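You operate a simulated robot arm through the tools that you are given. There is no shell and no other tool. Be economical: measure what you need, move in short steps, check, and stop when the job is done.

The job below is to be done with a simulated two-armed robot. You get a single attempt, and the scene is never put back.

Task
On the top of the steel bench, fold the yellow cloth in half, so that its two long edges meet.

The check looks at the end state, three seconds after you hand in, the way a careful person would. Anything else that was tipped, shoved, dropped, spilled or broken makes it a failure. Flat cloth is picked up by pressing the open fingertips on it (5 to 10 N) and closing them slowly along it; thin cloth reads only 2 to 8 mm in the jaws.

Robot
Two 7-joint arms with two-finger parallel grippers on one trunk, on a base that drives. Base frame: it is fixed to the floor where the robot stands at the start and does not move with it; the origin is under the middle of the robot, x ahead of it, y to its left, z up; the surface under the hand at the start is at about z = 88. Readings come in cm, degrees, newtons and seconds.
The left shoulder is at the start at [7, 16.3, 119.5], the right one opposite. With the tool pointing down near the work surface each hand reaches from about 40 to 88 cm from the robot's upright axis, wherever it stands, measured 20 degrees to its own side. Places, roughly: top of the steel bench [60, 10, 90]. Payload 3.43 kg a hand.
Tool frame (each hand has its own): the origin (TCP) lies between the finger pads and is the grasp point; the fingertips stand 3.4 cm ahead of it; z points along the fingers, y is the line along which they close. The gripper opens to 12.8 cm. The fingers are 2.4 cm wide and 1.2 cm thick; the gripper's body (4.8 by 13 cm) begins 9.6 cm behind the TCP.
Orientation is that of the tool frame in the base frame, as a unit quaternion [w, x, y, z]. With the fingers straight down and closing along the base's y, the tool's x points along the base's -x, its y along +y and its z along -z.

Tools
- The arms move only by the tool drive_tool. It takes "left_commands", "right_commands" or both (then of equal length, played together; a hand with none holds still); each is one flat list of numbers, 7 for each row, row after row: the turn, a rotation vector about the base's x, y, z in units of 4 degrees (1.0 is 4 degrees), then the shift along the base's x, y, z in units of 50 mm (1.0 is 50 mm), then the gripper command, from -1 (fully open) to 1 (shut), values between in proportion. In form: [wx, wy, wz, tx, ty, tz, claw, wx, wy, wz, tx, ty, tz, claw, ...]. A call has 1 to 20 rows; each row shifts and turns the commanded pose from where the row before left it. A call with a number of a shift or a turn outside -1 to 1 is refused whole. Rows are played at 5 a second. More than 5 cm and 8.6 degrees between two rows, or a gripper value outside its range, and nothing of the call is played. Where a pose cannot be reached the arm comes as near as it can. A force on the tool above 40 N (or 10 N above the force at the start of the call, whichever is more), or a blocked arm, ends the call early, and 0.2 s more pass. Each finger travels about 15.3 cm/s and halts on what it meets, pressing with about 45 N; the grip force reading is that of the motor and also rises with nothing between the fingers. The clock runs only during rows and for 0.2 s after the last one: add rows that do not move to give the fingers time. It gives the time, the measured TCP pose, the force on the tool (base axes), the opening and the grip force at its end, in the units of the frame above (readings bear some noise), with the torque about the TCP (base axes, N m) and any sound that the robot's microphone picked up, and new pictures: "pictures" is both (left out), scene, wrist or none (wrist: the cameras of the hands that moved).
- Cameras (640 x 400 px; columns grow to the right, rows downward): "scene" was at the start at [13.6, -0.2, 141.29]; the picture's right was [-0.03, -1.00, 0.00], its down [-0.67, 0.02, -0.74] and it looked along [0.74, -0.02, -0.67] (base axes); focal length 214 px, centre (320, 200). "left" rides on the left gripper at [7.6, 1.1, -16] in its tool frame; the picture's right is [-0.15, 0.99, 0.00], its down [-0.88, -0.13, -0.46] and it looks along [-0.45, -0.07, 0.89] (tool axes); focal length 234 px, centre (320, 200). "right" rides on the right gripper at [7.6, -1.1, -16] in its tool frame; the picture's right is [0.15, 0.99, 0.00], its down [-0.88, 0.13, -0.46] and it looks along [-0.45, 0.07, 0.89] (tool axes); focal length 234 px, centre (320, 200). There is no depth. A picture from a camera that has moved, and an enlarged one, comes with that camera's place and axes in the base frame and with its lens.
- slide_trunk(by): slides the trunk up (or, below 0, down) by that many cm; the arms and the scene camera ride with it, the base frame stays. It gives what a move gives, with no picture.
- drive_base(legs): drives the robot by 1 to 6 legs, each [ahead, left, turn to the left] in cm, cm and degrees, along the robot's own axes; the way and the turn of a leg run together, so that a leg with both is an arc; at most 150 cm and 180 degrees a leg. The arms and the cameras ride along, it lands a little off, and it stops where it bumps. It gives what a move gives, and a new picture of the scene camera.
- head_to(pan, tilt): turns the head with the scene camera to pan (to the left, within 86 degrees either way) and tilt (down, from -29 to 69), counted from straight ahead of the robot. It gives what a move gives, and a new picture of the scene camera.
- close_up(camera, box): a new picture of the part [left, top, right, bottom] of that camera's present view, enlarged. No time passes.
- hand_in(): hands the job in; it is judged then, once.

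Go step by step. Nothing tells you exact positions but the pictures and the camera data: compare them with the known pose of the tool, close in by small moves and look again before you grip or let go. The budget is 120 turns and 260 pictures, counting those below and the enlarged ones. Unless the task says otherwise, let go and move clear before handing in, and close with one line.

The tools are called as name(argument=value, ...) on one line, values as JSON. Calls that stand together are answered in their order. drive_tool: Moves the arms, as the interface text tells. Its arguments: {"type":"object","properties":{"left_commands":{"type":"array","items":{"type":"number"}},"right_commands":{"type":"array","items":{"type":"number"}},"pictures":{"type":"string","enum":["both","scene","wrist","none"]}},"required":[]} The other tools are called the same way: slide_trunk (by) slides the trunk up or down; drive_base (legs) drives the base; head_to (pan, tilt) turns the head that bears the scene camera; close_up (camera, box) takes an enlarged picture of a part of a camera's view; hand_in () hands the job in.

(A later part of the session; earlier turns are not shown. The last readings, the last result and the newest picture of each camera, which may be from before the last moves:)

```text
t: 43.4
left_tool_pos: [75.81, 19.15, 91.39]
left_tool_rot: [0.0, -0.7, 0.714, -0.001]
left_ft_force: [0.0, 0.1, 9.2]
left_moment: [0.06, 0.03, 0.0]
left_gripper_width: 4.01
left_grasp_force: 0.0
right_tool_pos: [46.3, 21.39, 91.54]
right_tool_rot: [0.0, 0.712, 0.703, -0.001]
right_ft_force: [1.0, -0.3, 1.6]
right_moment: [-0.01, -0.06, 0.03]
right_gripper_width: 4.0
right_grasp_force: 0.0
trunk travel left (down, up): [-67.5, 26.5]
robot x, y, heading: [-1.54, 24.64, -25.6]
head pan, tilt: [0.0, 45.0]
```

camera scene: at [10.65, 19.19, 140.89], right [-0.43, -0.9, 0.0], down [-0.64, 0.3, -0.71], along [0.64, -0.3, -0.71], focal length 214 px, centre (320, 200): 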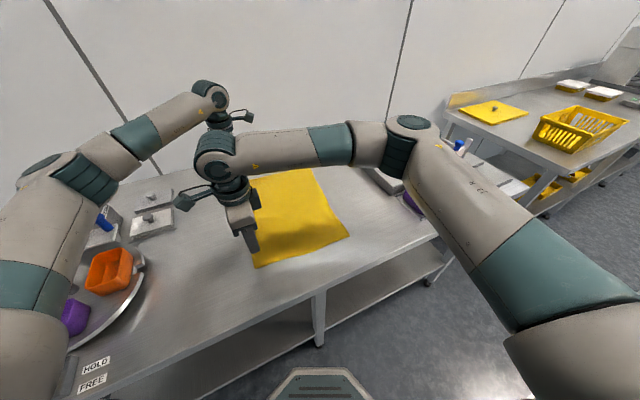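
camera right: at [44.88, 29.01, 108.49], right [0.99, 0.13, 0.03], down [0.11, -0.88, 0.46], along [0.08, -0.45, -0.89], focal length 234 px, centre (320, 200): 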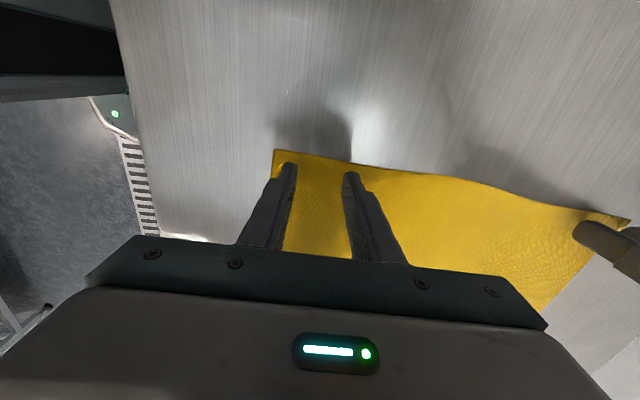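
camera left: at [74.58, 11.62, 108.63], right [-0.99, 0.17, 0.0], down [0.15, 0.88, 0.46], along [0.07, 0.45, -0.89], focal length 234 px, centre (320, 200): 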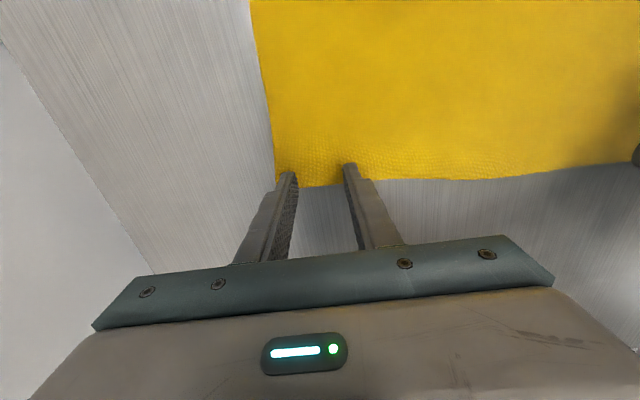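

The left is pressing at 9 N and level. I'll give the right a slight press, then close both slowly.

drive_tool(left_commands=[0, 0, 0, 0, 0, 0, 0.375, 0, 0, 0, 0, 0, 0, 0.375, 0, 0, 0, 0, 0, 0, 0.44, 0, 0, 0, 0, 0, 0, 0.5, 0, 0, 0, 0, 0, 0, 0.56, 0, 0, 0, 0, 0, 0, 0.62, 0, 0, 0, 0, 0, 0, 0.68, 0, 0, 0, 0, 0, 0, 0.74, 0, 0, 0, 0, 0, 0, 0.8, 0, 0, 0, 0, 0, 0, 0.86, 0, 0, 0, 0, 0, 0, 0.92, 0, 0, 0, 0, 0, 0, 0.97, 0, 0, 0, 0, 0, 0, 1, 0, 0, 0, 0, 0, 0, 1], right_commands=[0, 0, 0, 0, 0, -0.025, 0.375, 0, 0, 0, 0, 0, 0, 0.375, 0, 0, 0, 0, 0, 0, 0.44, 0, 0, 0, 0, 0, 0, 0.5, 0, 0, 0, 0, 0, 0, 0.56, 0, 0, 0, 0, 0, 0, 0.62, 0, 0, 0, 0, 0, 0, 0.68, 0, 0, 0, 0, 0, 0, 0.74, 0, 0, 0, 0, 0, 0, 0.8, 0, 0, 0, 0, 0, 0, 0.86, 0, 0, 0, 0, 0, 0, 0.92, 0, 0, 0, 0, 0, 0, 0.97, 0, 0, 0, 0, 0, 0, 1, 0, 0, 0, 0, 0, 0, 1], pictures="both")

```text
t: 46.4
left_tool_pos: [75.73, 19.2, 91.61]
left_tool_rot: [-0.001, -0.7, 0.714, -0.001]
left_ft_force: [-5.6, 1.8, 11.6]
left_moment: [0.07, 0.19, -0.04]
left_gripper_width: 0.57
left_grasp_force: 39.7
right_tool_pos: [46.17, 21.3, 91.59]
right_tool_rot: [0.0, 0.711, 0.703, 0.0]
right_ft_force: [5.8, -1.0, 8.3]
right_moment: [0.0, -0.17, 0.0]
right_gripper_width: 0.21
right_grasp_force: 37.0
trunk travel left (down, up): [-67.5, 26.5]
robot x, y, heading: [-1.43, 24.7, -25.5]
head pan, tilt: [0.0, 45.0]
camera scene: at [10.43, 19.2, 140.91], right [-0.43, -0.9, 0.0], down [-0.64, 0.3, -0.71], along [0.64, -0.3, -0.71], focal length 214 px, centre (320, 200)
camera right: at [45.2, 29.02, 107.53], right [0.99, 0.13, 0.0], down [0.12, -0.88, 0.46], along [0.06, -0.45, -0.89], focal length 234 px, centre (320, 200)
camera left: at [74.37, 11.64, 107.49], right [-0.99, 0.17, 0.0], down [0.15, 0.88, 0.45], along [0.08, 0.45, -0.89], focal length 234 px, centre (320, 200)
```

scene: 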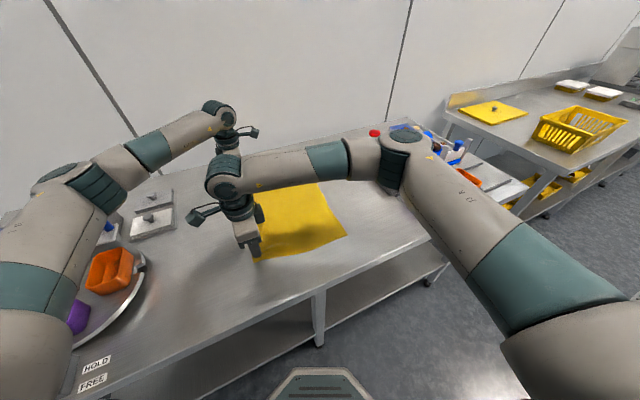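
right: 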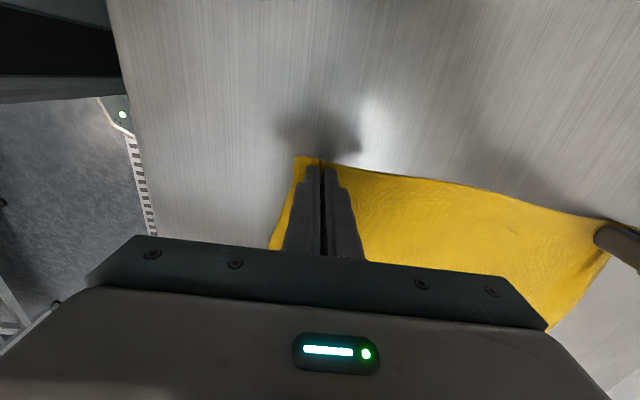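
left: 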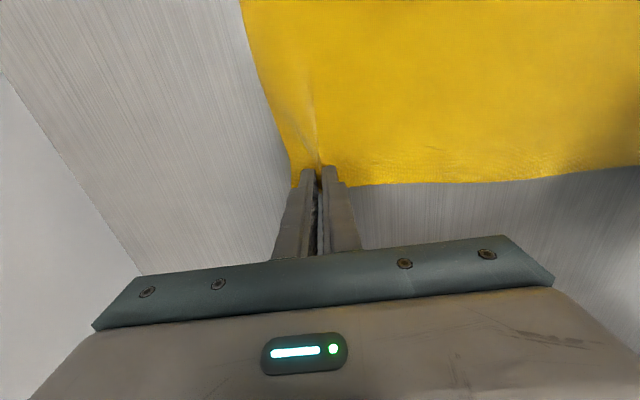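

Both hands appear to have cloth (5.7 and 2.1 mm). I'll do a small lift to test.

drive_tool(left_commands=[0, 0, 0, 0, 0, 0.2, 1, 0, 0, 0, 0, 0, 0.2, 1, 0, 0, 0, 0, -0.1, 0.2, 1, 0, 0, 0, 0, -0.1, 0.2, 1, 0, 0, 0, 0, 0, 0, 1], right_commands=[0, 0, 0, 0, 0, 0.2, 1, 0, 0, 0, 0, 0, 0.2, 1, 0, 0, 0, 0, -0.1, 0.2, 1, 0, 0, 0, 0, -0.1, 0.2, 1, 0, 0, 0, 0, 0, 0, 1])

```text
t: 47.6
left_tool_pos: [75.94, 18.38, 95.23]
left_tool_rot: [-0.001, -0.701, 0.713, 0.0]
left_ft_force: [-5.7, 1.2, 0.2]
left_moment: [0.03, 0.19, -0.02]
left_gripper_width: 0.5
left_grasp_force: 39.9
right_tool_pos: [46.44, 20.55, 95.5]
right_tool_rot: [0.0, 0.711, 0.703, -0.002]
right_ft_force: [5.3, -0.8, -0.8]
right_moment: [-0.05, -0.15, 0.03]
right_gripper_width: 0.18
right_grasp_force: 36.5
trunk travel left (down, up): [-67.5, 26.5]
robot x, y, heading: [-1.73, 24.8, -25.5]
head pan, tilt: [0.0, 45.0]
camera scene: at [10.68, 19.22, 140.88], right [-0.43, -0.9, 0.0], down [-0.64, 0.3, -0.71], along [0.64, -0.3, -0.71], focal length 214 px, centre (320, 200)
camera right: at [45.4, 28.07, 111.57], right [0.99, 0.13, 0.0], down [0.12, -0.88, 0.46], along [0.06, -0.45, -0.89], focal length 234 px, centre (320, 200)
camera left: at [74.59, 10.71, 111.2], right [-0.99, 0.17, 0.0], down [0.15, 0.88, 0.45], along [0.07, 0.45, -0.89], focal length 234 px, centre (320, 200)
```

scene: 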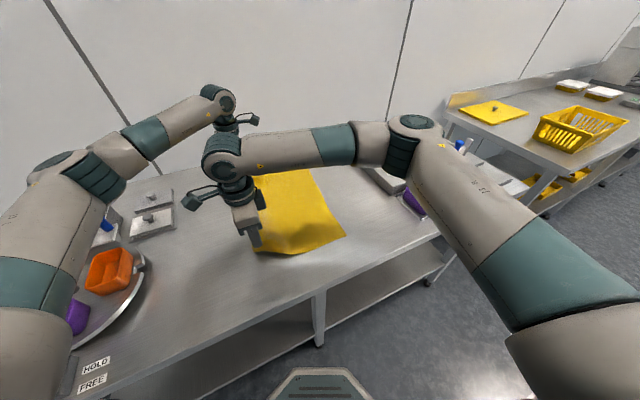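
right: 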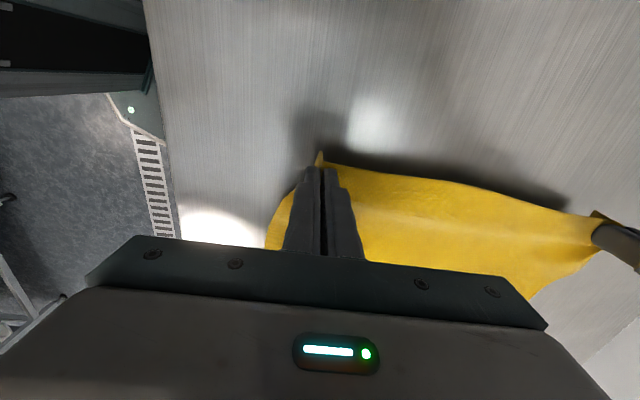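
left: 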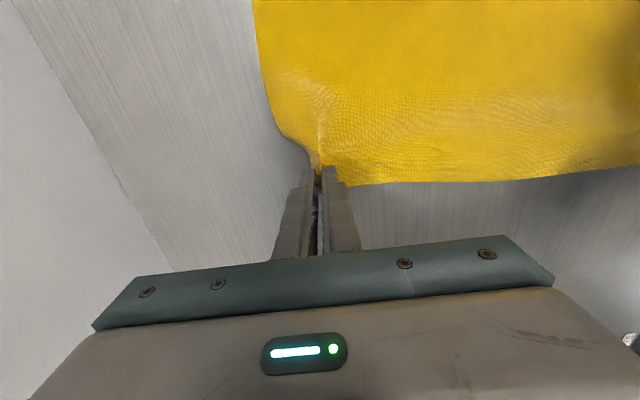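

The grip holds, but about 2.3 cm of the edge is inside the fingers, which would leave a curled-back hem after folding. I'll set it back down, spread it out, and regrip only about 0.8 cm of the edge.

drive_tool(left_commands=[0, 0, 0, 0, 0.1, -0.25, 1, 0, 0, 0, 0, 0.08, -0.25, 1, 0, 0, 0, 0, 0, -0.23, 1, 0, 0, 0, 0, 0, 0, 0.9, 0, 0, 0, 0, 0, 0, 0.8, 0, 0, 0, 0, 0, 0, 0.7, 0, 0, 0, 0, 0, 0, 0.6, 0, 0, 0, 0, 0, 0, 0.5, 0, 0, 0, 0, 0, 0, 0.4, 0, 0, 0, 0, 0, 0, 0.3, 0, 0, 0, 0, 0, 0.2, 0.3, 0, 0, 0, 0, 0, 0, 0.3], right_commands=[0, 0, 0, 0, 0.09, -0.25, 1, 0, 0, 0, 0, 0.09, -0.25, 1, 0, 0, 0, 0, 0, -0.28, 1, 0, 0, 0, 0, 0, 0, 0.9, 0, 0, 0, 0, 0, 0, 0.8, 0, 0, 0, 0, 0, 0, 0.7, 0, 0, 0, 0, 0, 0, 0.6, 0, 0, 0, 0, 0, 0, 0.5, 0, 0, 0, 0, 0, 0, 0.4, 0, 0, 0, 0, 0, 0, 0.3, 0, 0, 0, 0, 0, 0.2, 0.3, 0, 0, 0, 0, 0, 0, 0.3], pictures="wrist")

```text
t: 50.2
left_tool_pos: [75.99, 19.11, 92.6]
left_tool_rot: [-0.001, -0.701, 0.714, 0.0]
left_ft_force: [0.1, 0.3, -0.4]
left_moment: [0.01, -0.01, -0.03]
left_gripper_width: 4.48
left_grasp_force: 0.1
right_tool_pos: [46.42, 21.25, 92.71]
right_tool_rot: [-0.001, 0.712, 0.702, -0.002]
right_ft_force: [0.2, -0.5, -0.5]
right_moment: [0.01, 0.04, 0.0]
right_gripper_width: 4.49
right_grasp_force: 0.0
trunk travel left (down, up): [-67.5, 26.5]
robot x, y, heading: [-1.26, 24.88, -25.4]
head pan, tilt: [0.0, 45.0]
camera right: at [45.39, 28.91, 108.65], right [0.99, 0.13, 0.0], down [0.12, -0.88, 0.46], along [0.06, -0.45, -0.89], focal length 234 px, centre (320, 200)
camera left: at [74.57, 11.55, 108.54], right [-0.99, 0.17, 0.0], down [0.15, 0.88, 0.46], along [0.07, 0.45, -0.89], focal length 234 px, centre (320, 200)
```

right: 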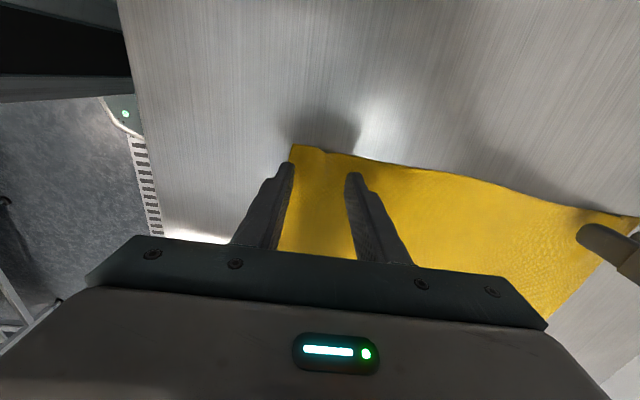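
left: 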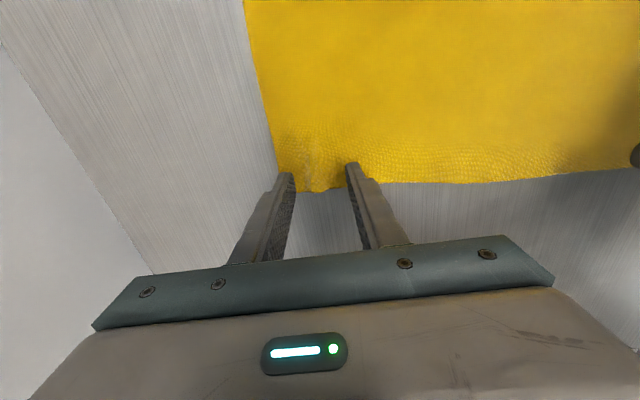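

The cloth spread back nicely. The edge is at y ≈ 20.8 under the left hand and 23.2 under the right, so I'll shift outward, narrow to 3 cm and press.

drive_tool(left_commands=[0, 0, 0, 0, 0.17, 0.1, 0.53, 0, 0, 0, 0, 0.17, 0, 0.53, 0, 0, 0, 0, 0, -0.12, 0.53, 0, 0, 0, 0, 0, -0.12, 0.53, 0, 0, 0, 0, 0, -0.1, 0.53, 0, 0, 0, 0, 0, 0, 0.53], right_commands=[0, 0, 0, 0, 0.2, 0.1, 0.53, 0, 0, 0, 0, 0.19, 0, 0.53, 0, 0, 0, 0, 0, -0.12, 0.53, 0, 0, 0, 0, 0, -0.12, 0.53, 0, 0, 0, 0, 0, -0.1, 0.53, 0, 0, 0, 0, 0, 0, 0.53], pictures="wrist")

```text
t: 51.6
left_tool_pos: [75.8, 20.77, 91.58]
left_tool_rot: [-0.001, -0.7, 0.714, 0.0]
left_ft_force: [0.5, -0.7, 1.3]
left_moment: [0.01, -0.01, -0.02]
left_gripper_width: 3.0
left_grasp_force: 0.0
right_tool_pos: [46.46, 23.28, 91.48]
right_tool_rot: [0.0, 0.711, 0.703, 0.0]
right_ft_force: [-0.1, -0.8, 11.5]
right_moment: [-0.1, -0.04, 0.02]
right_gripper_width: 3.01
right_grasp_force: 0.0
trunk travel left (down, up): [-67.5, 26.5]
robot x, y, heading: [-1.41, 24.66, -25.2]
head pan, tilt: [0.0, 45.0]
camera right: at [45.32, 30.97, 107.52], right [0.99, 0.13, 0.0], down [0.12, -0.88, 0.46], along [0.06, -0.45, -0.89], focal length 234 px, centre (320, 200)
camera left: at [74.48, 13.26, 107.53], right [-0.99, 0.17, 0.0], down [0.15, 0.88, 0.45], along [0.08, 0.45, -0.89], focal length 234 px, centre (320, 200)
```

right: 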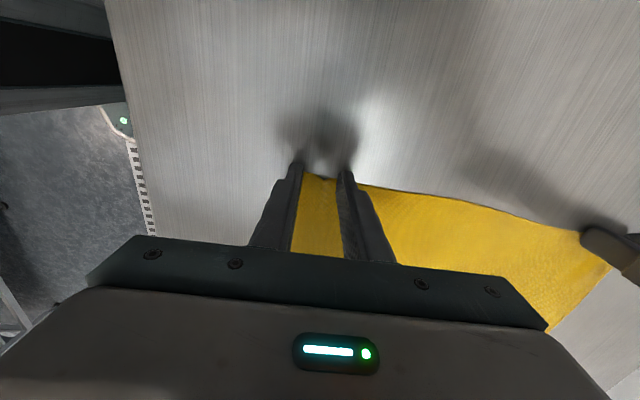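
left: 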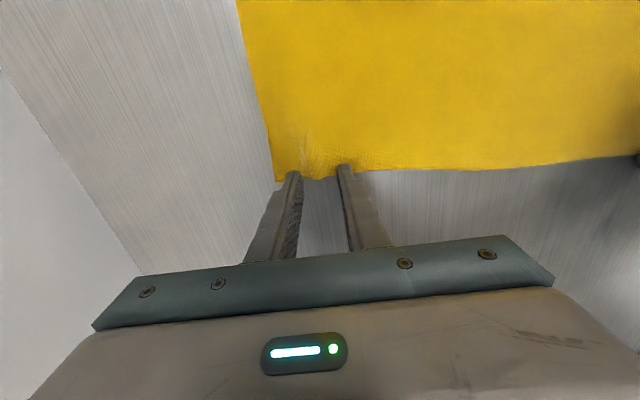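

Depth looks right at about 1.3 cm. I'll press the left a touch and close both slowly.

drive_tool(left_commands=[0, 0, 0, 0, 0, -0.03, 0.53, 0, 0, 0, 0, 0, 0, 0.53, 0, 0, 0, 0, 0, 0, 0.58, 0, 0, 0, 0, 0, 0, 0.63, 0, 0, 0, 0, 0, 0, 0.68, 0, 0, 0, 0, 0, 0, 0.73, 0, 0, 0, 0, 0, 0, 0.78, 0, 0, 0, 0, 0, 0, 0.83, 0, 0, 0, 0, 0, 0, 0.88, 0, 0, 0, 0, 0, 0, 0.93, 0, 0, 0, 0, 0, 0, 0.97, 0, 0, 0, 0, 0, 0, 1, 0, 0, 0, 0, 0, 0, 1], right_commands=[0, 0, 0, 0, 0, 0, 0.53, 0, 0, 0, 0, 0, 0, 0.53, 0, 0, 0, 0, 0, 0, 0.58, 0, 0, 0, 0, 0, 0, 0.63, 0, 0, 0, 0, 0, 0, 0.68, 0, 0, 0, 0, 0, 0, 0.73, 0, 0, 0, 0, 0, 0, 0.78, 0, 0, 0, 0, 0, 0, 0.83, 0, 0, 0, 0, 0, 0, 0.88, 0, 0, 0, 0, 0, 0, 0.93, 0, 0, 0, 0, 0, 0, 0.97, 0, 0, 0, 0, 0, 0, 1, 0, 0, 0, 0, 0, 0, 1], pictures="wrist")

```text
t: 54.4
left_tool_pos: [75.77, 20.82, 91.5]
left_tool_rot: [-0.001, -0.701, 0.714, 0.0]
left_ft_force: [-3.9, 0.0, 7.5]
left_moment: [-0.08, 0.12, -0.02]
left_gripper_width: 0.19
left_grasp_force: 37.3
right_tool_pos: [46.24, 23.34, 91.51]
right_tool_rot: [0.001, 0.712, 0.702, -0.001]
right_ft_force: [3.0, 0.8, 16.0]
right_moment: [-0.09, -0.14, 0.01]
right_gripper_width: 0.21
right_grasp_force: 36.9
trunk travel left (down, up): [-67.5, 26.5]
robot x, y, heading: [-1.57, 24.14, -25.6]
head pan, tilt: [0.0, 45.0]
camera right: at [45.18, 30.96, 107.52], right [0.99, 0.13, 0.0], down [0.12, -0.88, 0.46], along [0.06, -0.45, -0.89], focal length 234 px, centre (320, 200)
camera left: at [74.31, 13.26, 107.49], right [-0.99, 0.17, 0.0], down [0.15, 0.88, 0.46], along [0.08, 0.45, -0.89], focal length 234 px, centre (320, 200)
```

right: 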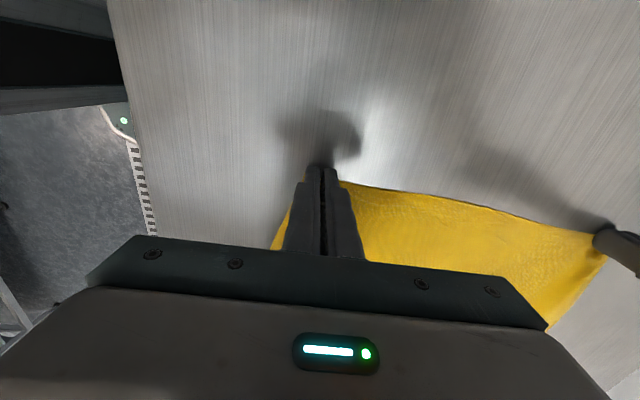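
left: 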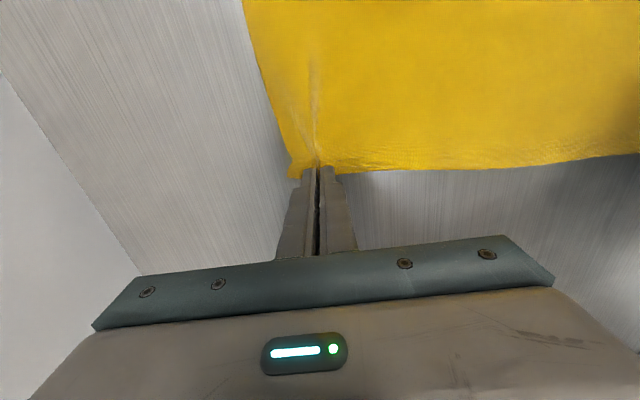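

Both hands hold the edge. Now the first half of the fold arc, with both hands moving together and inching closer in x to ease the tension.

drive_tool(left_commands=[0, 0, 0, -0.02, -0.014, 0.261, 1, 0, 0, 0, -0.02, -0.043, 0.258, 1, 0, 0, 0, -0.02, -0.07, 0.253, 1, 0, 0, 0, -0.02, -0.098, 0.244, 1, 0, 0, 0, -0.02, -0.124, 0.233, 1, 0, 0, 0, 0, -0.148, 0.219, 1, 0, 0, 0, 0, -0.171, 0.203, 1, 0, 0, 0, 0, -0.192, 0.185, 1, 0, 0, 0, 0, -0.212, 0.165, 1, 0, 0, 0, 0, -0.228, 0.142, 1, 0, 0, 0, 0, -0.242, 0.119, 1, 0, 0, 0, 0, -0.254, 0.094, 1, 0, 0, 0, 0, -0.263, 0.068, 1, 0, 0, 0, 0, -0.269, 0.041, 1, 0, 0, 0, 0, -0.272, 0.014, 1], right_commands=[0, 0, 0, 0.02, -0.014, 0.261, 1, 0, 0, 0, 0.02, -0.043, 0.258, 1, 0, 0, 0, 0.02, -0.07, 0.253, 1, 0, 0, 0, 0.02, -0.098, 0.244, 1, 0, 0, 0, 0.02, -0.124, 0.233, 1, 0, 0, 0, 0, -0.148, 0.219, 1, 0, 0, 0, 0, -0.171, 0.203, 1, 0, 0, 0, 0, -0.192, 0.185, 1, 0, 0, 0, 0, -0.212, 0.165, 1, 0, 0, 0, 0, -0.228, 0.142, 1, 0, 0, 0, 0, -0.242, 0.119, 1, 0, 0, 0, 0, -0.254, 0.094, 1, 0, 0, 0, 0, -0.263, 0.068, 1, 0, 0, 0, 0, -0.269, 0.041, 1, 0, 0, 0, 0, -0.272, 0.014, 1])

```text
t: 57.6
left_tool_pos: [75.5, 7.58, 103.7]
left_tool_rot: [0.0, -0.7, 0.714, 0.001]
left_ft_force: [0.6, 0.4, -0.9]
left_moment: [-0.01, -0.02, -0.02]
left_gripper_width: 0.17
left_grasp_force: 36.8
right_tool_pos: [46.82, 10.24, 103.92]
right_tool_rot: [-0.001, 0.711, 0.703, 0.0]
right_ft_force: [0.0, 0.1, -0.2]
right_moment: [0.07, -0.03, 0.0]
right_gripper_width: 0.2
right_grasp_force: 36.7
trunk travel left (down, up): [-67.5, 26.5]
robot x, y, heading: [-1.34, 24.66, -25.2]
head pan, tilt: [0.0, 45.0]
camera scene: at [10.62, 19.03, 140.88], right [-0.43, -0.9, 0.0], down [-0.64, 0.3, -0.71], along [0.64, -0.3, -0.71], focal length 214 px, centre (320, 200)
camera right: at [45.82, 17.83, 119.86], right [0.99, 0.13, 0.0], down [0.12, -0.88, 0.46], along [0.06, -0.45, -0.89], focal length 234 px, centre (320, 200)
camera left: at [74.07, 0.02, 119.75], right [-0.99, 0.17, 0.0], down [0.15, 0.88, 0.46], along [0.07, 0.45, -0.89], focal length 234 px, centre (320, 200)
```

scene: 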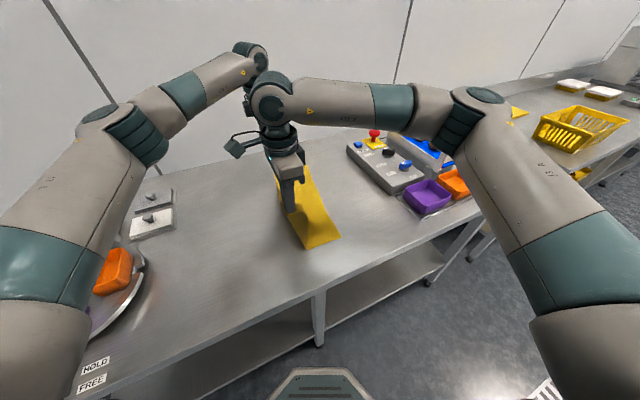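
right: 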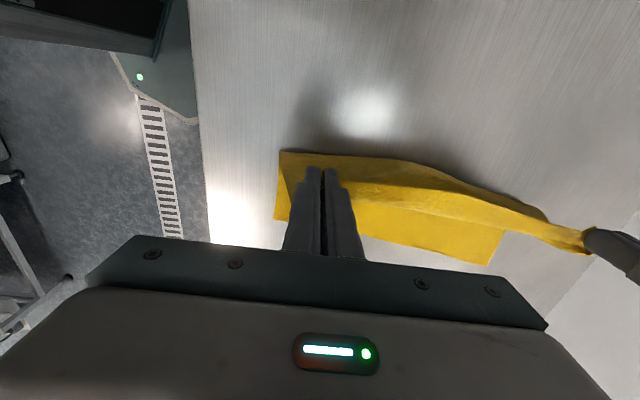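
left: 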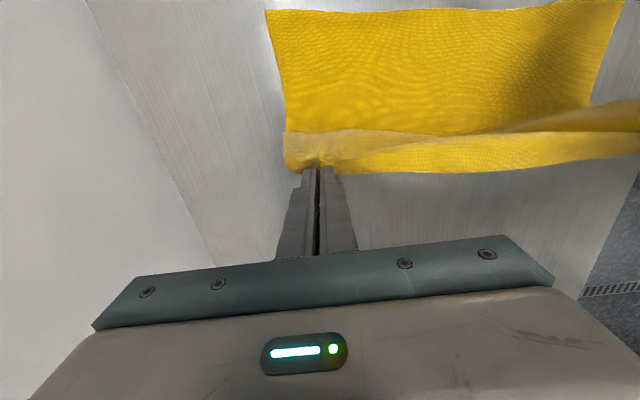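

The cloth is hanging cleanly mid-fold. The bottom edge now runs from about (79, -7.4) to (41, -2.4), so I'll carry the held edge over to it and stop just above.

drive_tool(left_commands=[0, 0, 0, 0, -0.253, -0.014, 1, 0, 0, 0, 0, -0.25, -0.041, 1, 0, 0, 0, 0, -0.245, -0.068, 1, 0, 0, 0, 0, -0.236, -0.094, 1, 0, 0, 0, 0, -0.225, -0.119, 1, 0, 0, 0, 0, -0.212, -0.142, 1, 0, 0, 0, 0, -0.197, -0.165, 1, 0, 0, 0, 0, -0.179, -0.185, 1, 0, 0, 0, 0, -0.159, -0.203, 1, 0, 0, 0, 0, -0.138, -0.219, 1, 0, 0, 0, 0, -0.115, -0.233, 1, 0, 0, 0, 0, -0.091, -0.244, 1, 0, 0, 0, 0, -0.065, -0.15, 1, 0, 0, 0, 0, -0.05, 0, 1], right_commands=[0, 0, 0, 0, -0.224, -0.014, 1, 0, 0, 0, 0, -0.221, -0.041, 1, 0, 0, 0, 0, -0.216, -0.068, 1, 0, 0, 0, 0, -0.209, -0.094, 1, 0, 0, 0, 0, -0.199, -0.119, 1, 0, 0, 0, 0, -0.188, -0.142, 1, 0, 0, 0, 0, -0.174, -0.165, 1, 0, 0, 0, -0.02, -0.158, -0.185, 1, 0, 0, 0, -0.02, -0.141, -0.203, 1, 0, 0, 0, -0.02, -0.122, -0.219, 1, 0, 0, 0, -0.02, -0.102, -0.233, 1, 0, 0, 0, -0.02, -0.081, -0.244, 1, 0, 0, 0, -0.02, -0.058, -0.15, 1, 0, 0, 0, 0, -0.05, 0, 1])

```text
t: 60.6
left_tool_pos: [75.31, -4.4, 94.55]
left_tool_rot: [0.0, -0.7, 0.714, 0.0]
left_ft_force: [-1.7, -1.2, 0.4]
left_moment: [0.01, -0.01, 0.03]
left_gripper_width: 0.17
left_grasp_force: 36.8
right_tool_pos: [46.1, -0.54, 94.41]
right_tool_rot: [-0.001, 0.712, 0.702, -0.001]
right_ft_force: [1.5, -1.0, 0.4]
right_moment: [-0.01, -0.07, 0.02]
right_gripper_width: 0.22
right_grasp_force: 36.8
trunk travel left (down, up): [-67.5, 26.5]
robot x, y, heading: [-1.66, 24.42, -25.1]
head pan, tilt: [0.0, 45.0]
camera scene: at [10.57, 19.07, 140.89], right [-0.43, -0.9, 0.0], down [-0.64, 0.3, -0.71], along [0.64, -0.3, -0.71], focal length 214 px, centre (320, 200)
camera right: at [45.13, 7.09, 110.42], right [0.99, 0.13, 0.0], down [0.12, -0.88, 0.46], along [0.06, -0.45, -0.89], focal length 234 px, centre (320, 200)
camera left: at [73.9, -11.92, 110.39], right [-0.99, 0.17, 0.0], down [0.15, 0.88, 0.46], along [0.08, 0.45, -0.89], focal length 234 px, centre (320, 200)
```

scene: 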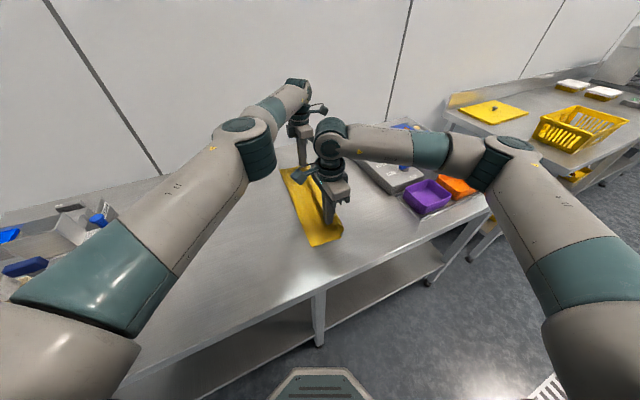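
right: 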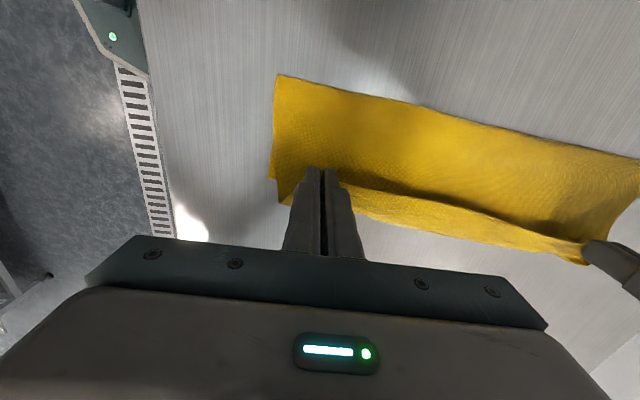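
left: 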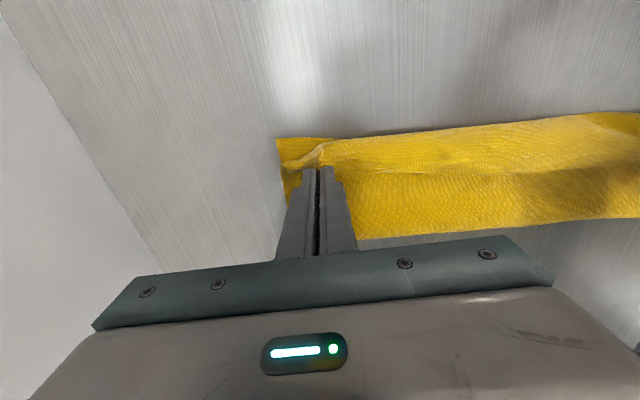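

Both hands are just above the target. I'll check how the held hem sits before lowering.

close_up(camera="left", box=[260, 90, 500, 240])

close_up(camera="right", box=[250, 60, 640, 300])

```text
2.67 times, centred on (380, 165) of left
camera zoom: at [73.9, -11.92, 110.39], right [-0.99, 0.17, 0.0], down [0.15, 0.88, 0.46], along [0.08, 0.45, -0.89], focal length 624 px, centre (160, 293)
```

zoom: 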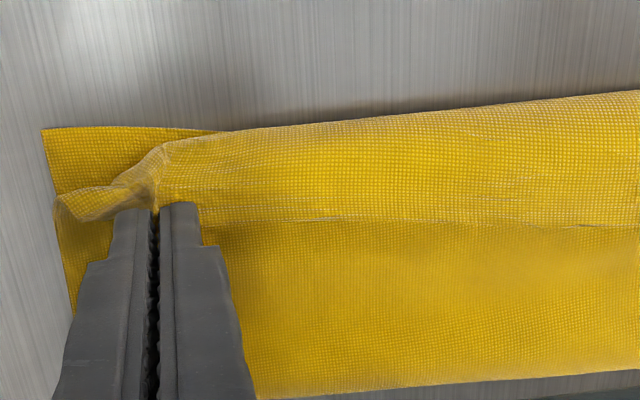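

```text
1.64 times, centred on (445, 180) of right
camera zoom: at [45.13, 7.09, 110.42], right [0.99, 0.13, 0.0], down [0.12, -0.88, 0.46], along [0.06, -0.45, -0.89], focal length 384 px, centre (115, 233)
```

zoom: 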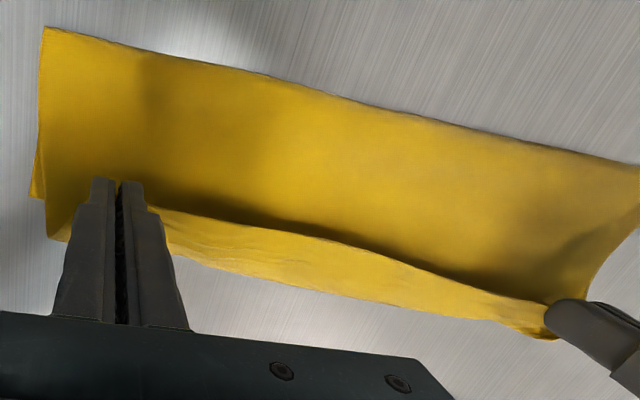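

The hem is curled back under the upright fingers, as feared. I'll tilt both hands about x, bodies toward -y, so the held edge stands up and will lie outward on release.

drive_tool(left_commands=[1, 0, 0, 0, -0.042, 0, 1, 1, 0, 0, 0, -0.042, 0, 1, 1, 0, 0, 0, -0.042, 0, 1, 1, 0, 0, 0, -0.042, 0, 1, 1, 0, 0, 0, -0.042, 0, 1, 1, 0, 0, 0, -0.042, 0, 1, 1, 0, 0, 0, -0.042, 0, 1, 1, 0, 0, 0, -0.042, 0, 1, 1, 0, 0, 0, -0.042, 0, 1, 1, 0, 0, 0, -0.042, 0, 1, 1, 0, 0, 0, -0.042, 0, 1, 1, 0, 0, 0, -0.042, 0, 1], right_commands=[1, 0, 0, 0, -0.042, 0, 1, 1, 0, 0, 0, -0.042, 0, 1, 1, 0, 0, 0, -0.042, 0, 1, 1, 0, 0, 0, -0.042, 0, 1, 1, 0, 0, 0, -0.042, 0, 1, 1, 0, 0, 0, -0.042, 0, 1, 1, 0, 0, 0, -0.042, 0, 1, 1, 0, 0, 0, -0.042, 0, 1, 1, 0, 0, 0, -0.042, 0, 1, 1, 0, 0, 0, -0.042, 0, 1, 1, 0, 0, 0, -0.042, 0, 1, 1, 0, 0, 0, -0.042, 0, 1])

```text
t: 63.2
left_tool_pos: [64.45, -1.09, 96.79]
left_tool_rot: [0.229, -0.658, 0.68, 0.228]
left_ft_force: [0.6, 0.0, -0.9]
left_moment: [0.01, 0.0, -0.01]
left_gripper_width: 0.17
left_grasp_force: 36.7
left hand out of reach, approached as far as the arm can: row 1, 2, 3, 4, 5, 6, 7, 8, 9, 10, 11, 12
right_tool_pos: [46.23, -3.08, 94.62]
right_tool_rot: [-0.29, 0.65, 0.642, 0.285]
right_ft_force: [0.6, -0.3, -0.3]
right_moment: [0.01, -0.02, -0.03]
right_gripper_width: 0.2
right_grasp_force: 37.2
trunk travel left (down, up): [-67.5, 26.5]
robot x, y, heading: [-1.1, 24.33, -25.4]
head pan, tilt: [0.0, 45.0]
camera scene: at [10.64, 19.11, 140.89], right [-0.43, -0.9, 0.0], down [-0.64, 0.3, -0.71], along [0.64, -0.3, -0.71], focal length 214 px, centre (320, 200)
camera right: at [45.2, -9.76, 110.84], right [0.99, 0.09, 0.1], down [0.12, -0.93, -0.35], along [0.06, 0.36, -0.93], focal length 234 px, centre (320, 200)
camera left: at [62.75, -16.87, 104.83], right [-0.98, 0.15, 0.1], down [0.15, 0.41, 0.9], along [0.09, 0.9, -0.43], focal length 234 px, centre (320, 200)
```

scene: 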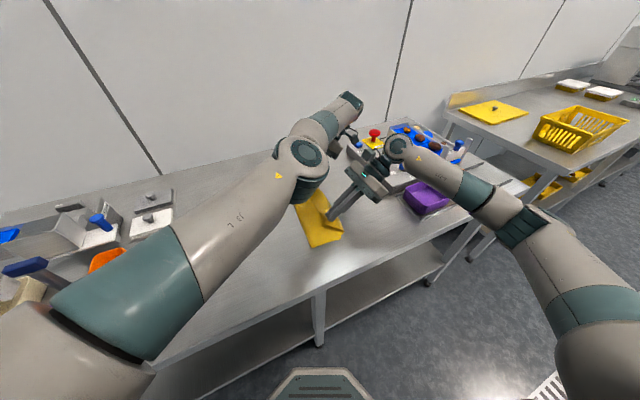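
right: 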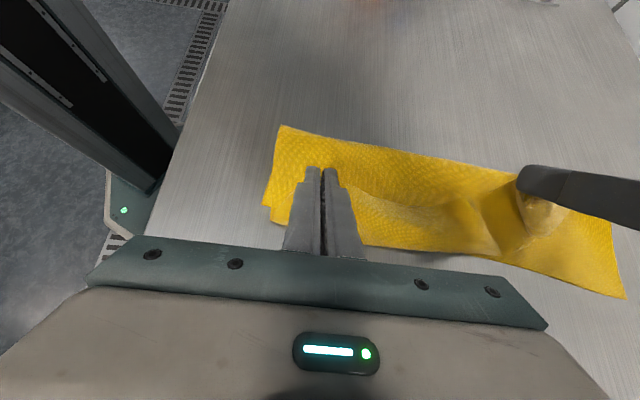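
left: 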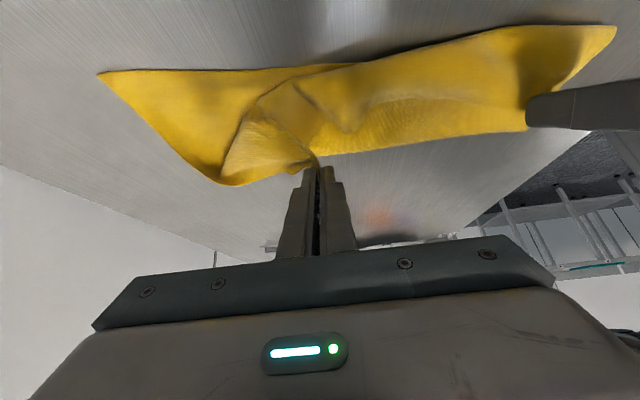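

The left arm couldn't keep its reach when tilted and came in 11 cm. The cloth is still held and the bottom layer hasn't moved, so I'll untilt the left and bring it back. The right tilt worked.

drive_tool(left_commands=[-0.95, 0, 0, 0.1, -0.06, 0.02, 1, -0.95, 0, 0, 0.15, -0.06, 0, 1, -0.95, 0, 0, 0.2, -0.06, 0, 1, -0.95, 0, 0, 0.2, -0.06, 0, 1, -0.95, 0, 0, 0.2, -0.06, 0, 1, -0.95, 0, 0, 0.25, -0.06, 0, 1, -0.95, 0, 0, 0.25, -0.06, 0, 1, -0.95, 0, 0, 0.25, -0.06, 0, 1, -0.95, 0, 0, 0.25, -0.06, 0, 1, -0.95, 0, 0, 0.2, -0.06, 0, 1, 0, 0, 0, 0.1, -0.06, 0, 1, 0, 0, 0, 0, 0, -0.2, 1])

```text
t: 65.8
left_tool_pos: [74.87, -4.03, 95.94]
left_tool_rot: [0.018, -0.699, 0.715, 0.013]
left_ft_force: [0.2, 0.2, 0.5]
left_moment: [-0.03, -0.01, 0.03]
left_gripper_width: 0.2
left_grasp_force: 37.2
left hand out of reach, approached as far as the arm can: row 11
right_tool_pos: [46.24, -2.94, 94.59]
right_tool_rot: [-0.291, 0.65, 0.643, 0.284]
right_ft_force: [0.9, -0.5, 1.4]
right_moment: [-0.01, 0.0, 0.0]
right_gripper_width: 0.23
right_grasp_force: 36.6
trunk travel left (down, up): [-67.5, 26.5]
robot x, y, heading: [-1.33, 24.67, -25.4]
head pan, tilt: [0.0, 45.0]
camera scene: at [10.73, 19.22, 140.88], right [-0.43, -0.9, 0.0], down [-0.64, 0.3, -0.71], along [0.64, -0.3, -0.71], focal length 214 px, centre (320, 200)
camera left: at [73.27, -12.27, 111.52], right [-0.99, 0.17, 0.0], down [0.15, 0.86, 0.49], along [0.08, 0.49, -0.87], focal length 234 px, centre (320, 200)
```

scene: 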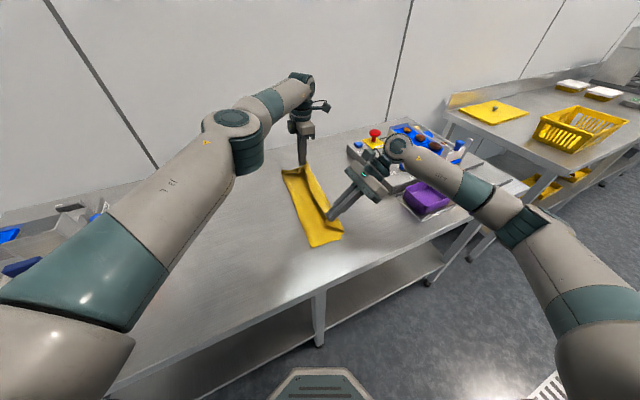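
left: 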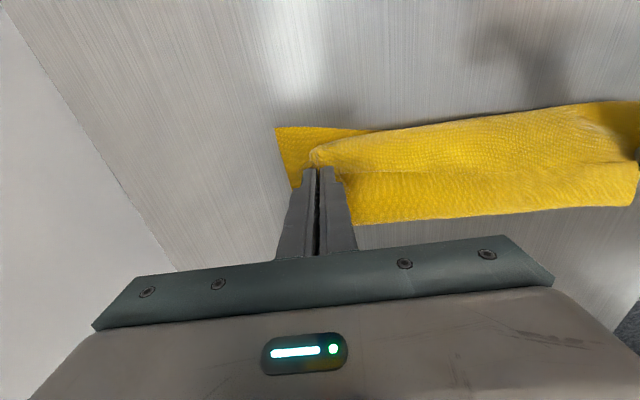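

Restored. I'll lower both hands onto the bottom layer with small corrections.

drive_tool(left_commands=[0, 0, 0, 0.02, -0.1, -0.15, 1, 0, 0, 0, 0.02, -0.1, -0.15, 1, 0, 0, 0, 0.02, -0.06, -0.15, 1, 0, 0, 0, 0, 0, -0.15, 1, 0, 0, 0, 0, 0, -0.15, 1, 0, 0, 0, 0, 0, 0, 1], right_commands=[0, 0, 0, 0, -0.05, -0.1, 1, 0, 0, 0, 0, -0.05, -0.1, 1, 0, 0, 0, 0, 0, -0.1, 1, 0, 0, 0, 0, 0, -0.1, 1, 0, 0, 0, 0, 0, -0.1, 1, 0, 0, 0, 0, 0, 0, 1])

```text
t: 67.2
left_tool_pos: [74.17, -4.69, 92.45]
left_tool_rot: [0.018, -0.698, 0.715, 0.013]
left_ft_force: [0.0, 0.7, 2.5]
left_moment: [-0.05, 0.0, 0.04]
left_gripper_width: 0.2
left_grasp_force: 36.8
left hand out of reach, approached as far as the arm can: row 1, 2, 3
right_tool_pos: [46.33, -3.42, 92.04]
right_tool_rot: [-0.289, 0.65, 0.642, 0.286]
right_ft_force: [-0.3, 0.6, -0.2]
right_moment: [0.0, -0.02, 0.03]
right_gripper_width: 0.22
right_grasp_force: 36.4
trunk travel left (down, up): [-67.5, 26.5]
robot x, y, heading: [-1.67, 24.75, -25.7]
head pan, tilt: [0.0, 45.0]
camera scene: at [10.62, 19.21, 140.89], right [-0.43, -0.9, 0.0], down [-0.64, 0.3, -0.71], along [0.64, -0.3, -0.71], focal length 214 px, centre (320, 200)
camera right: at [45.24, -10.13, 108.41], right [0.99, 0.09, 0.1], down [0.12, -0.93, -0.35], along [0.06, 0.36, -0.93], focal length 234 px, centre (320, 200)
camera left: at [72.58, -13.04, 107.98], right [-0.99, 0.17, 0.0], down [0.15, 0.86, 0.5], along [0.09, 0.49, -0.87], focal length 234 px, centre (320, 200)
```

scene: 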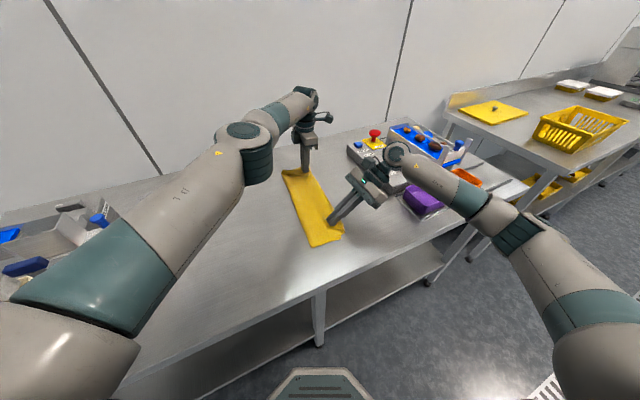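
right: 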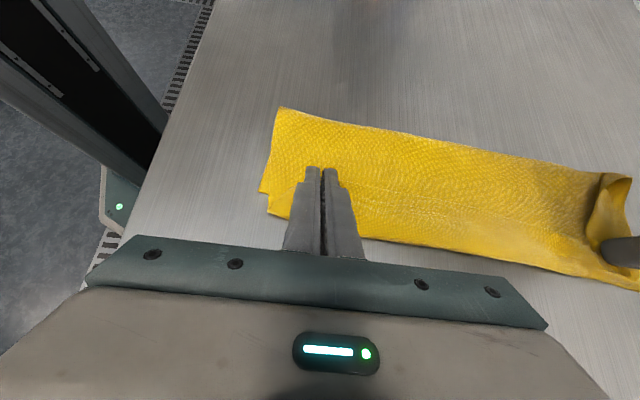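
left: 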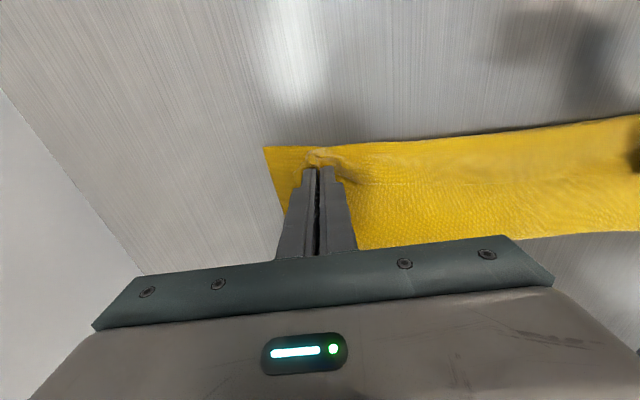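

Both hands are nearly on the cloth. I'll lower the last bit and open slowly so the bunched cloth spreads out.

drive_tool(left_commands=[0, 0, 0, 0, 0, -0.05, 1, 0, 0, 0, 0, 0, -0.03, 1, 0, 0, 0, 0, 0, 0, 0.9, 0, 0, 0, 0, 0, 0, 0.8, 0, 0, 0, 0, 0, 0, 0.7, 0, 0, 0, 0, 0, 0, 0.6, 0, 0, 0, 0, 0, 0, 0.5, 0, 0, 0, 0, 0, 0, 0.4, 0, 0, 0, 0, 0, 0, 0.3], right_commands=[0, 0, 0, 0, 0, -0.1, 1, 0, 0, 0, 0, 0, -0.1, 1, 0, 0, 0, 0, 0, 0, 0.9, 0, 0, 0, 0, 0, 0, 0.8, 0, 0, 0, 0, 0, 0, 0.7, 0, 0, 0, 0, 0, 0, 0.6, 0, 0, 0, 0, 0, 0, 0.5, 0, 0, 0, 0, 0, 0, 0.4, 0, 0, 0, 0, 0, 0, 0.3], pictures="wrist")

```text
t: 69.2
left_tool_pos: [73.97, -4.68, 92.3]
left_tool_rot: [0.019, -0.698, 0.715, 0.011]
left_ft_force: [0.2, 0.7, 0.3]
left_moment: [0.01, 0.02, 0.0]
left_gripper_width: 4.46
left_grasp_force: 0.1
right_tool_pos: [46.19, -3.44, 91.43]
right_tool_rot: [-0.289, 0.649, 0.642, 0.287]
right_ft_force: [-4.0, -0.6, 37.4]
right_moment: [0.62, -0.04, 0.04]
right_gripper_width: 3.19
right_grasp_force: 0.0
trunk travel left (down, up): [-67.5, 26.5]
robot x, y, heading: [-1.67, 24.53, -25.3]
head pan, tilt: [0.0, 45.0]
camera right: at [44.95, -10.09, 107.7], right [0.99, 0.09, 0.1], down [0.12, -0.93, -0.35], along [0.06, 0.36, -0.93], focal length 234 px, centre (320, 200)
camera left: at [72.34, -12.92, 107.78], right [-0.99, 0.17, 0.0], down [0.15, 0.86, 0.5], along [0.09, 0.49, -0.87], focal length 234 px, centre (320, 200)
```

right: 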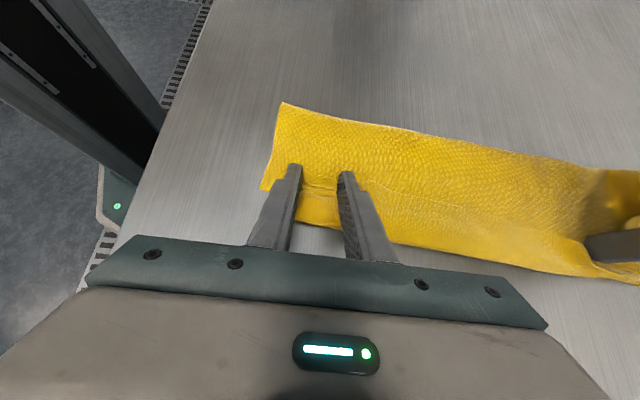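
left: 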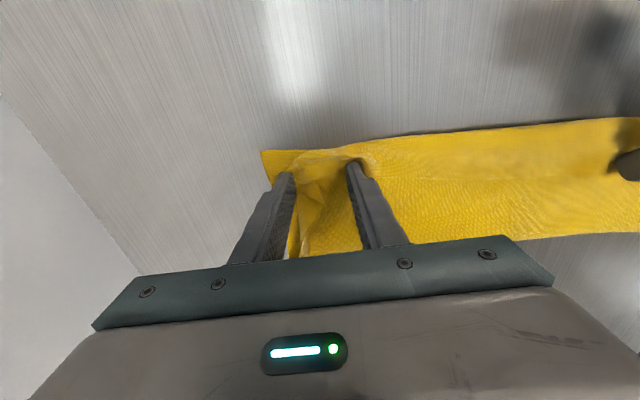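

Released; the right is pressing hard, so I'll back it out along its own axis, lift the left straight up, then look.

drive_tool(left_commands=[0, 0, 0, 0, 0, 0.2, 0.3, 0, 0, 0, 0, 0, 0.4, 0.3, 0, 0, 0, 0, 0, 0.5, 0.3, 0, 0, 0, 0, 0, 0.6, 0.3, 0, 0, 0, -0.2, 0, 0.6, 0.3, 0, 0, 0, -0.2, 0.2, 0.5, 0.3, 0, 0, 0, -0.2, 0.4, 0, 0.3, 0, 0, 0, -0.2, 0.4, 0, 0.3, 0, 0, 0, -0.2, 0.4, 0, 0.3], right_commands=[0, 0, 0, 0, -0.02, 0.1, 0.3, 0, 0, 0, 0, -0.1, 0.2, 0.3, 0, 0, 0, 0, -0.2, 0.3, 0.3, 0, 0, 0, 0, -0.3, 0.4, 0.3, 0, 0, 0, 0, -0.3, 0.5, 0.3, 0, 0, 0, 0, -0.2, 0.5, 0.3, 0, 0, 0, 0, -0.2, 0.5, 0.3, 0, 0, 0, 0, -0.2, 0.3, 0.3, 0, 0, 0, 0, 0, 0, 0.3])

```text
t: 71.2
left_tool_pos: [69.31, 2.34, 106.14]
left_tool_rot: [0.019, -0.698, 0.716, 0.011]
left_ft_force: [-0.2, 0.4, -0.5]
left_moment: [0.01, -0.03, 0.01]
left_gripper_width: 4.48
left_grasp_force: 0.0
right_tool_pos: [46.43, -11.15, 105.26]
right_tool_rot: [-0.289, 0.65, 0.642, 0.285]
right_ft_force: [-0.4, 1.1, 0.0]
right_moment: [0.0, 0.01, -0.01]
right_gripper_width: 4.49
right_grasp_force: 0.1
trunk travel left (down, up): [-67.5, 26.5]
robot x, y, heading: [-1.8, 24.68, -25.2]
head pan, tilt: [0.0, 45.0]
camera scene: at [10.65, 19.29, 140.89], right [-0.43, -0.9, 0.0], down [-0.64, 0.3, -0.71], along [0.64, -0.3, -0.71], focal length 214 px, centre (320, 200)
camera right: at [45.33, -17.78, 121.54], right [0.99, 0.09, 0.1], down [0.12, -0.93, -0.35], along [0.06, 0.36, -0.93], focal length 234 px, centre (320, 200)
camera left: at [67.65, -5.89, 121.66], right [-0.99, 0.17, 0.0], down [0.15, 0.86, 0.5], along [0.09, 0.49, -0.87], focal length 234 px, centre (320, 200)
```

scene: 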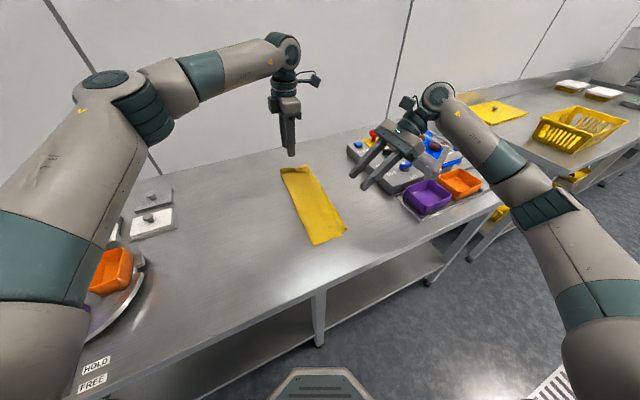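
right: 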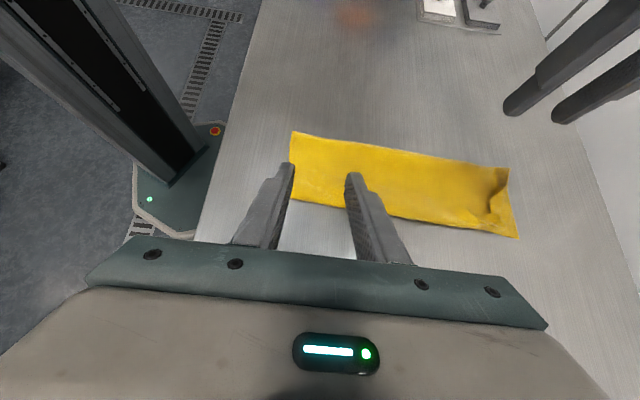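
left: 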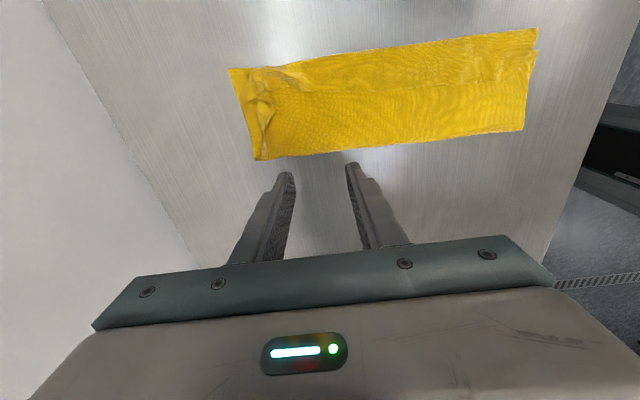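

Very close to a half fold; I'll take close looks at both ends from all the cameras.

close_up(camera="left", box=[210, 10, 410, 180])

close_up(camera="left", box=[380, 10, 580, 150])

close_up(camera="scene", box=[260, 150, 370, 260])

```text
2.35 times, centred on (310, 95) of left
camera zoom: at [67.65, -5.89, 121.66], right [-0.99, 0.17, 0.0], down [0.15, 0.86, 0.5], along [0.09, 0.49, -0.87], focal length 551 px, centre (344, 447)
```

zoom: 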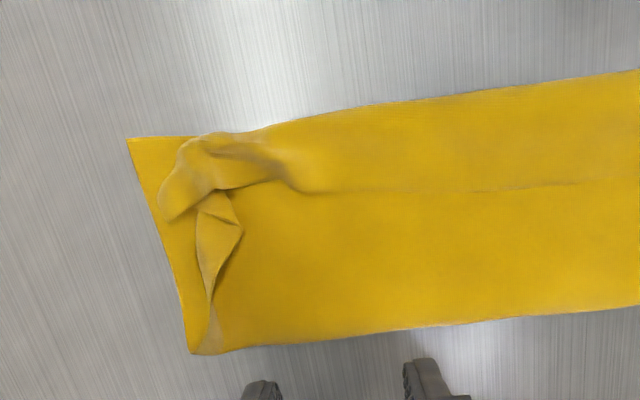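

```text
2.86 times, centred on (480, 80) of left
camera zoom: at [67.65, -5.89, 121.66], right [-0.99, 0.17, 0.0], down [0.15, 0.86, 0.5], along [0.09, 0.49, -0.87], focal length 669 px, centre (-137, 543)
```

zoom: 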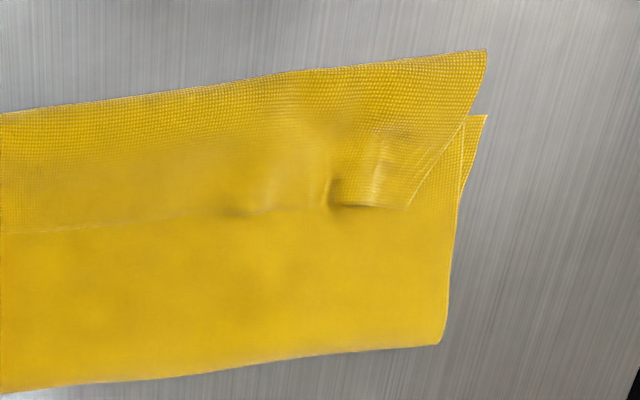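

```text
3.64 times, centred on (315, 205) of scene
camera zoom: at [10.65, 19.29, 140.89], right [-0.43, -0.9, 0.0], down [-0.64, 0.3, -0.71], along [0.64, -0.3, -0.71], focal length 780 px, centre (338, 182)
```

zoom: 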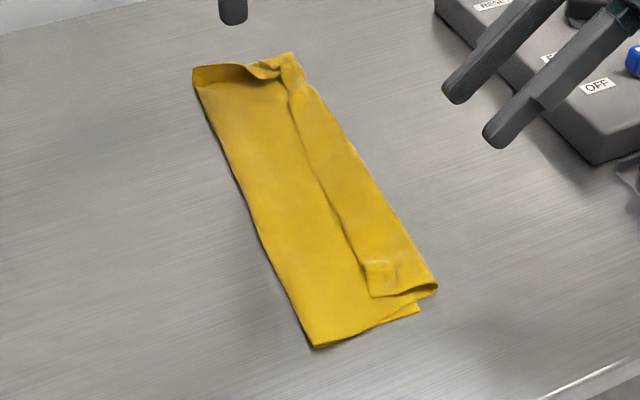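

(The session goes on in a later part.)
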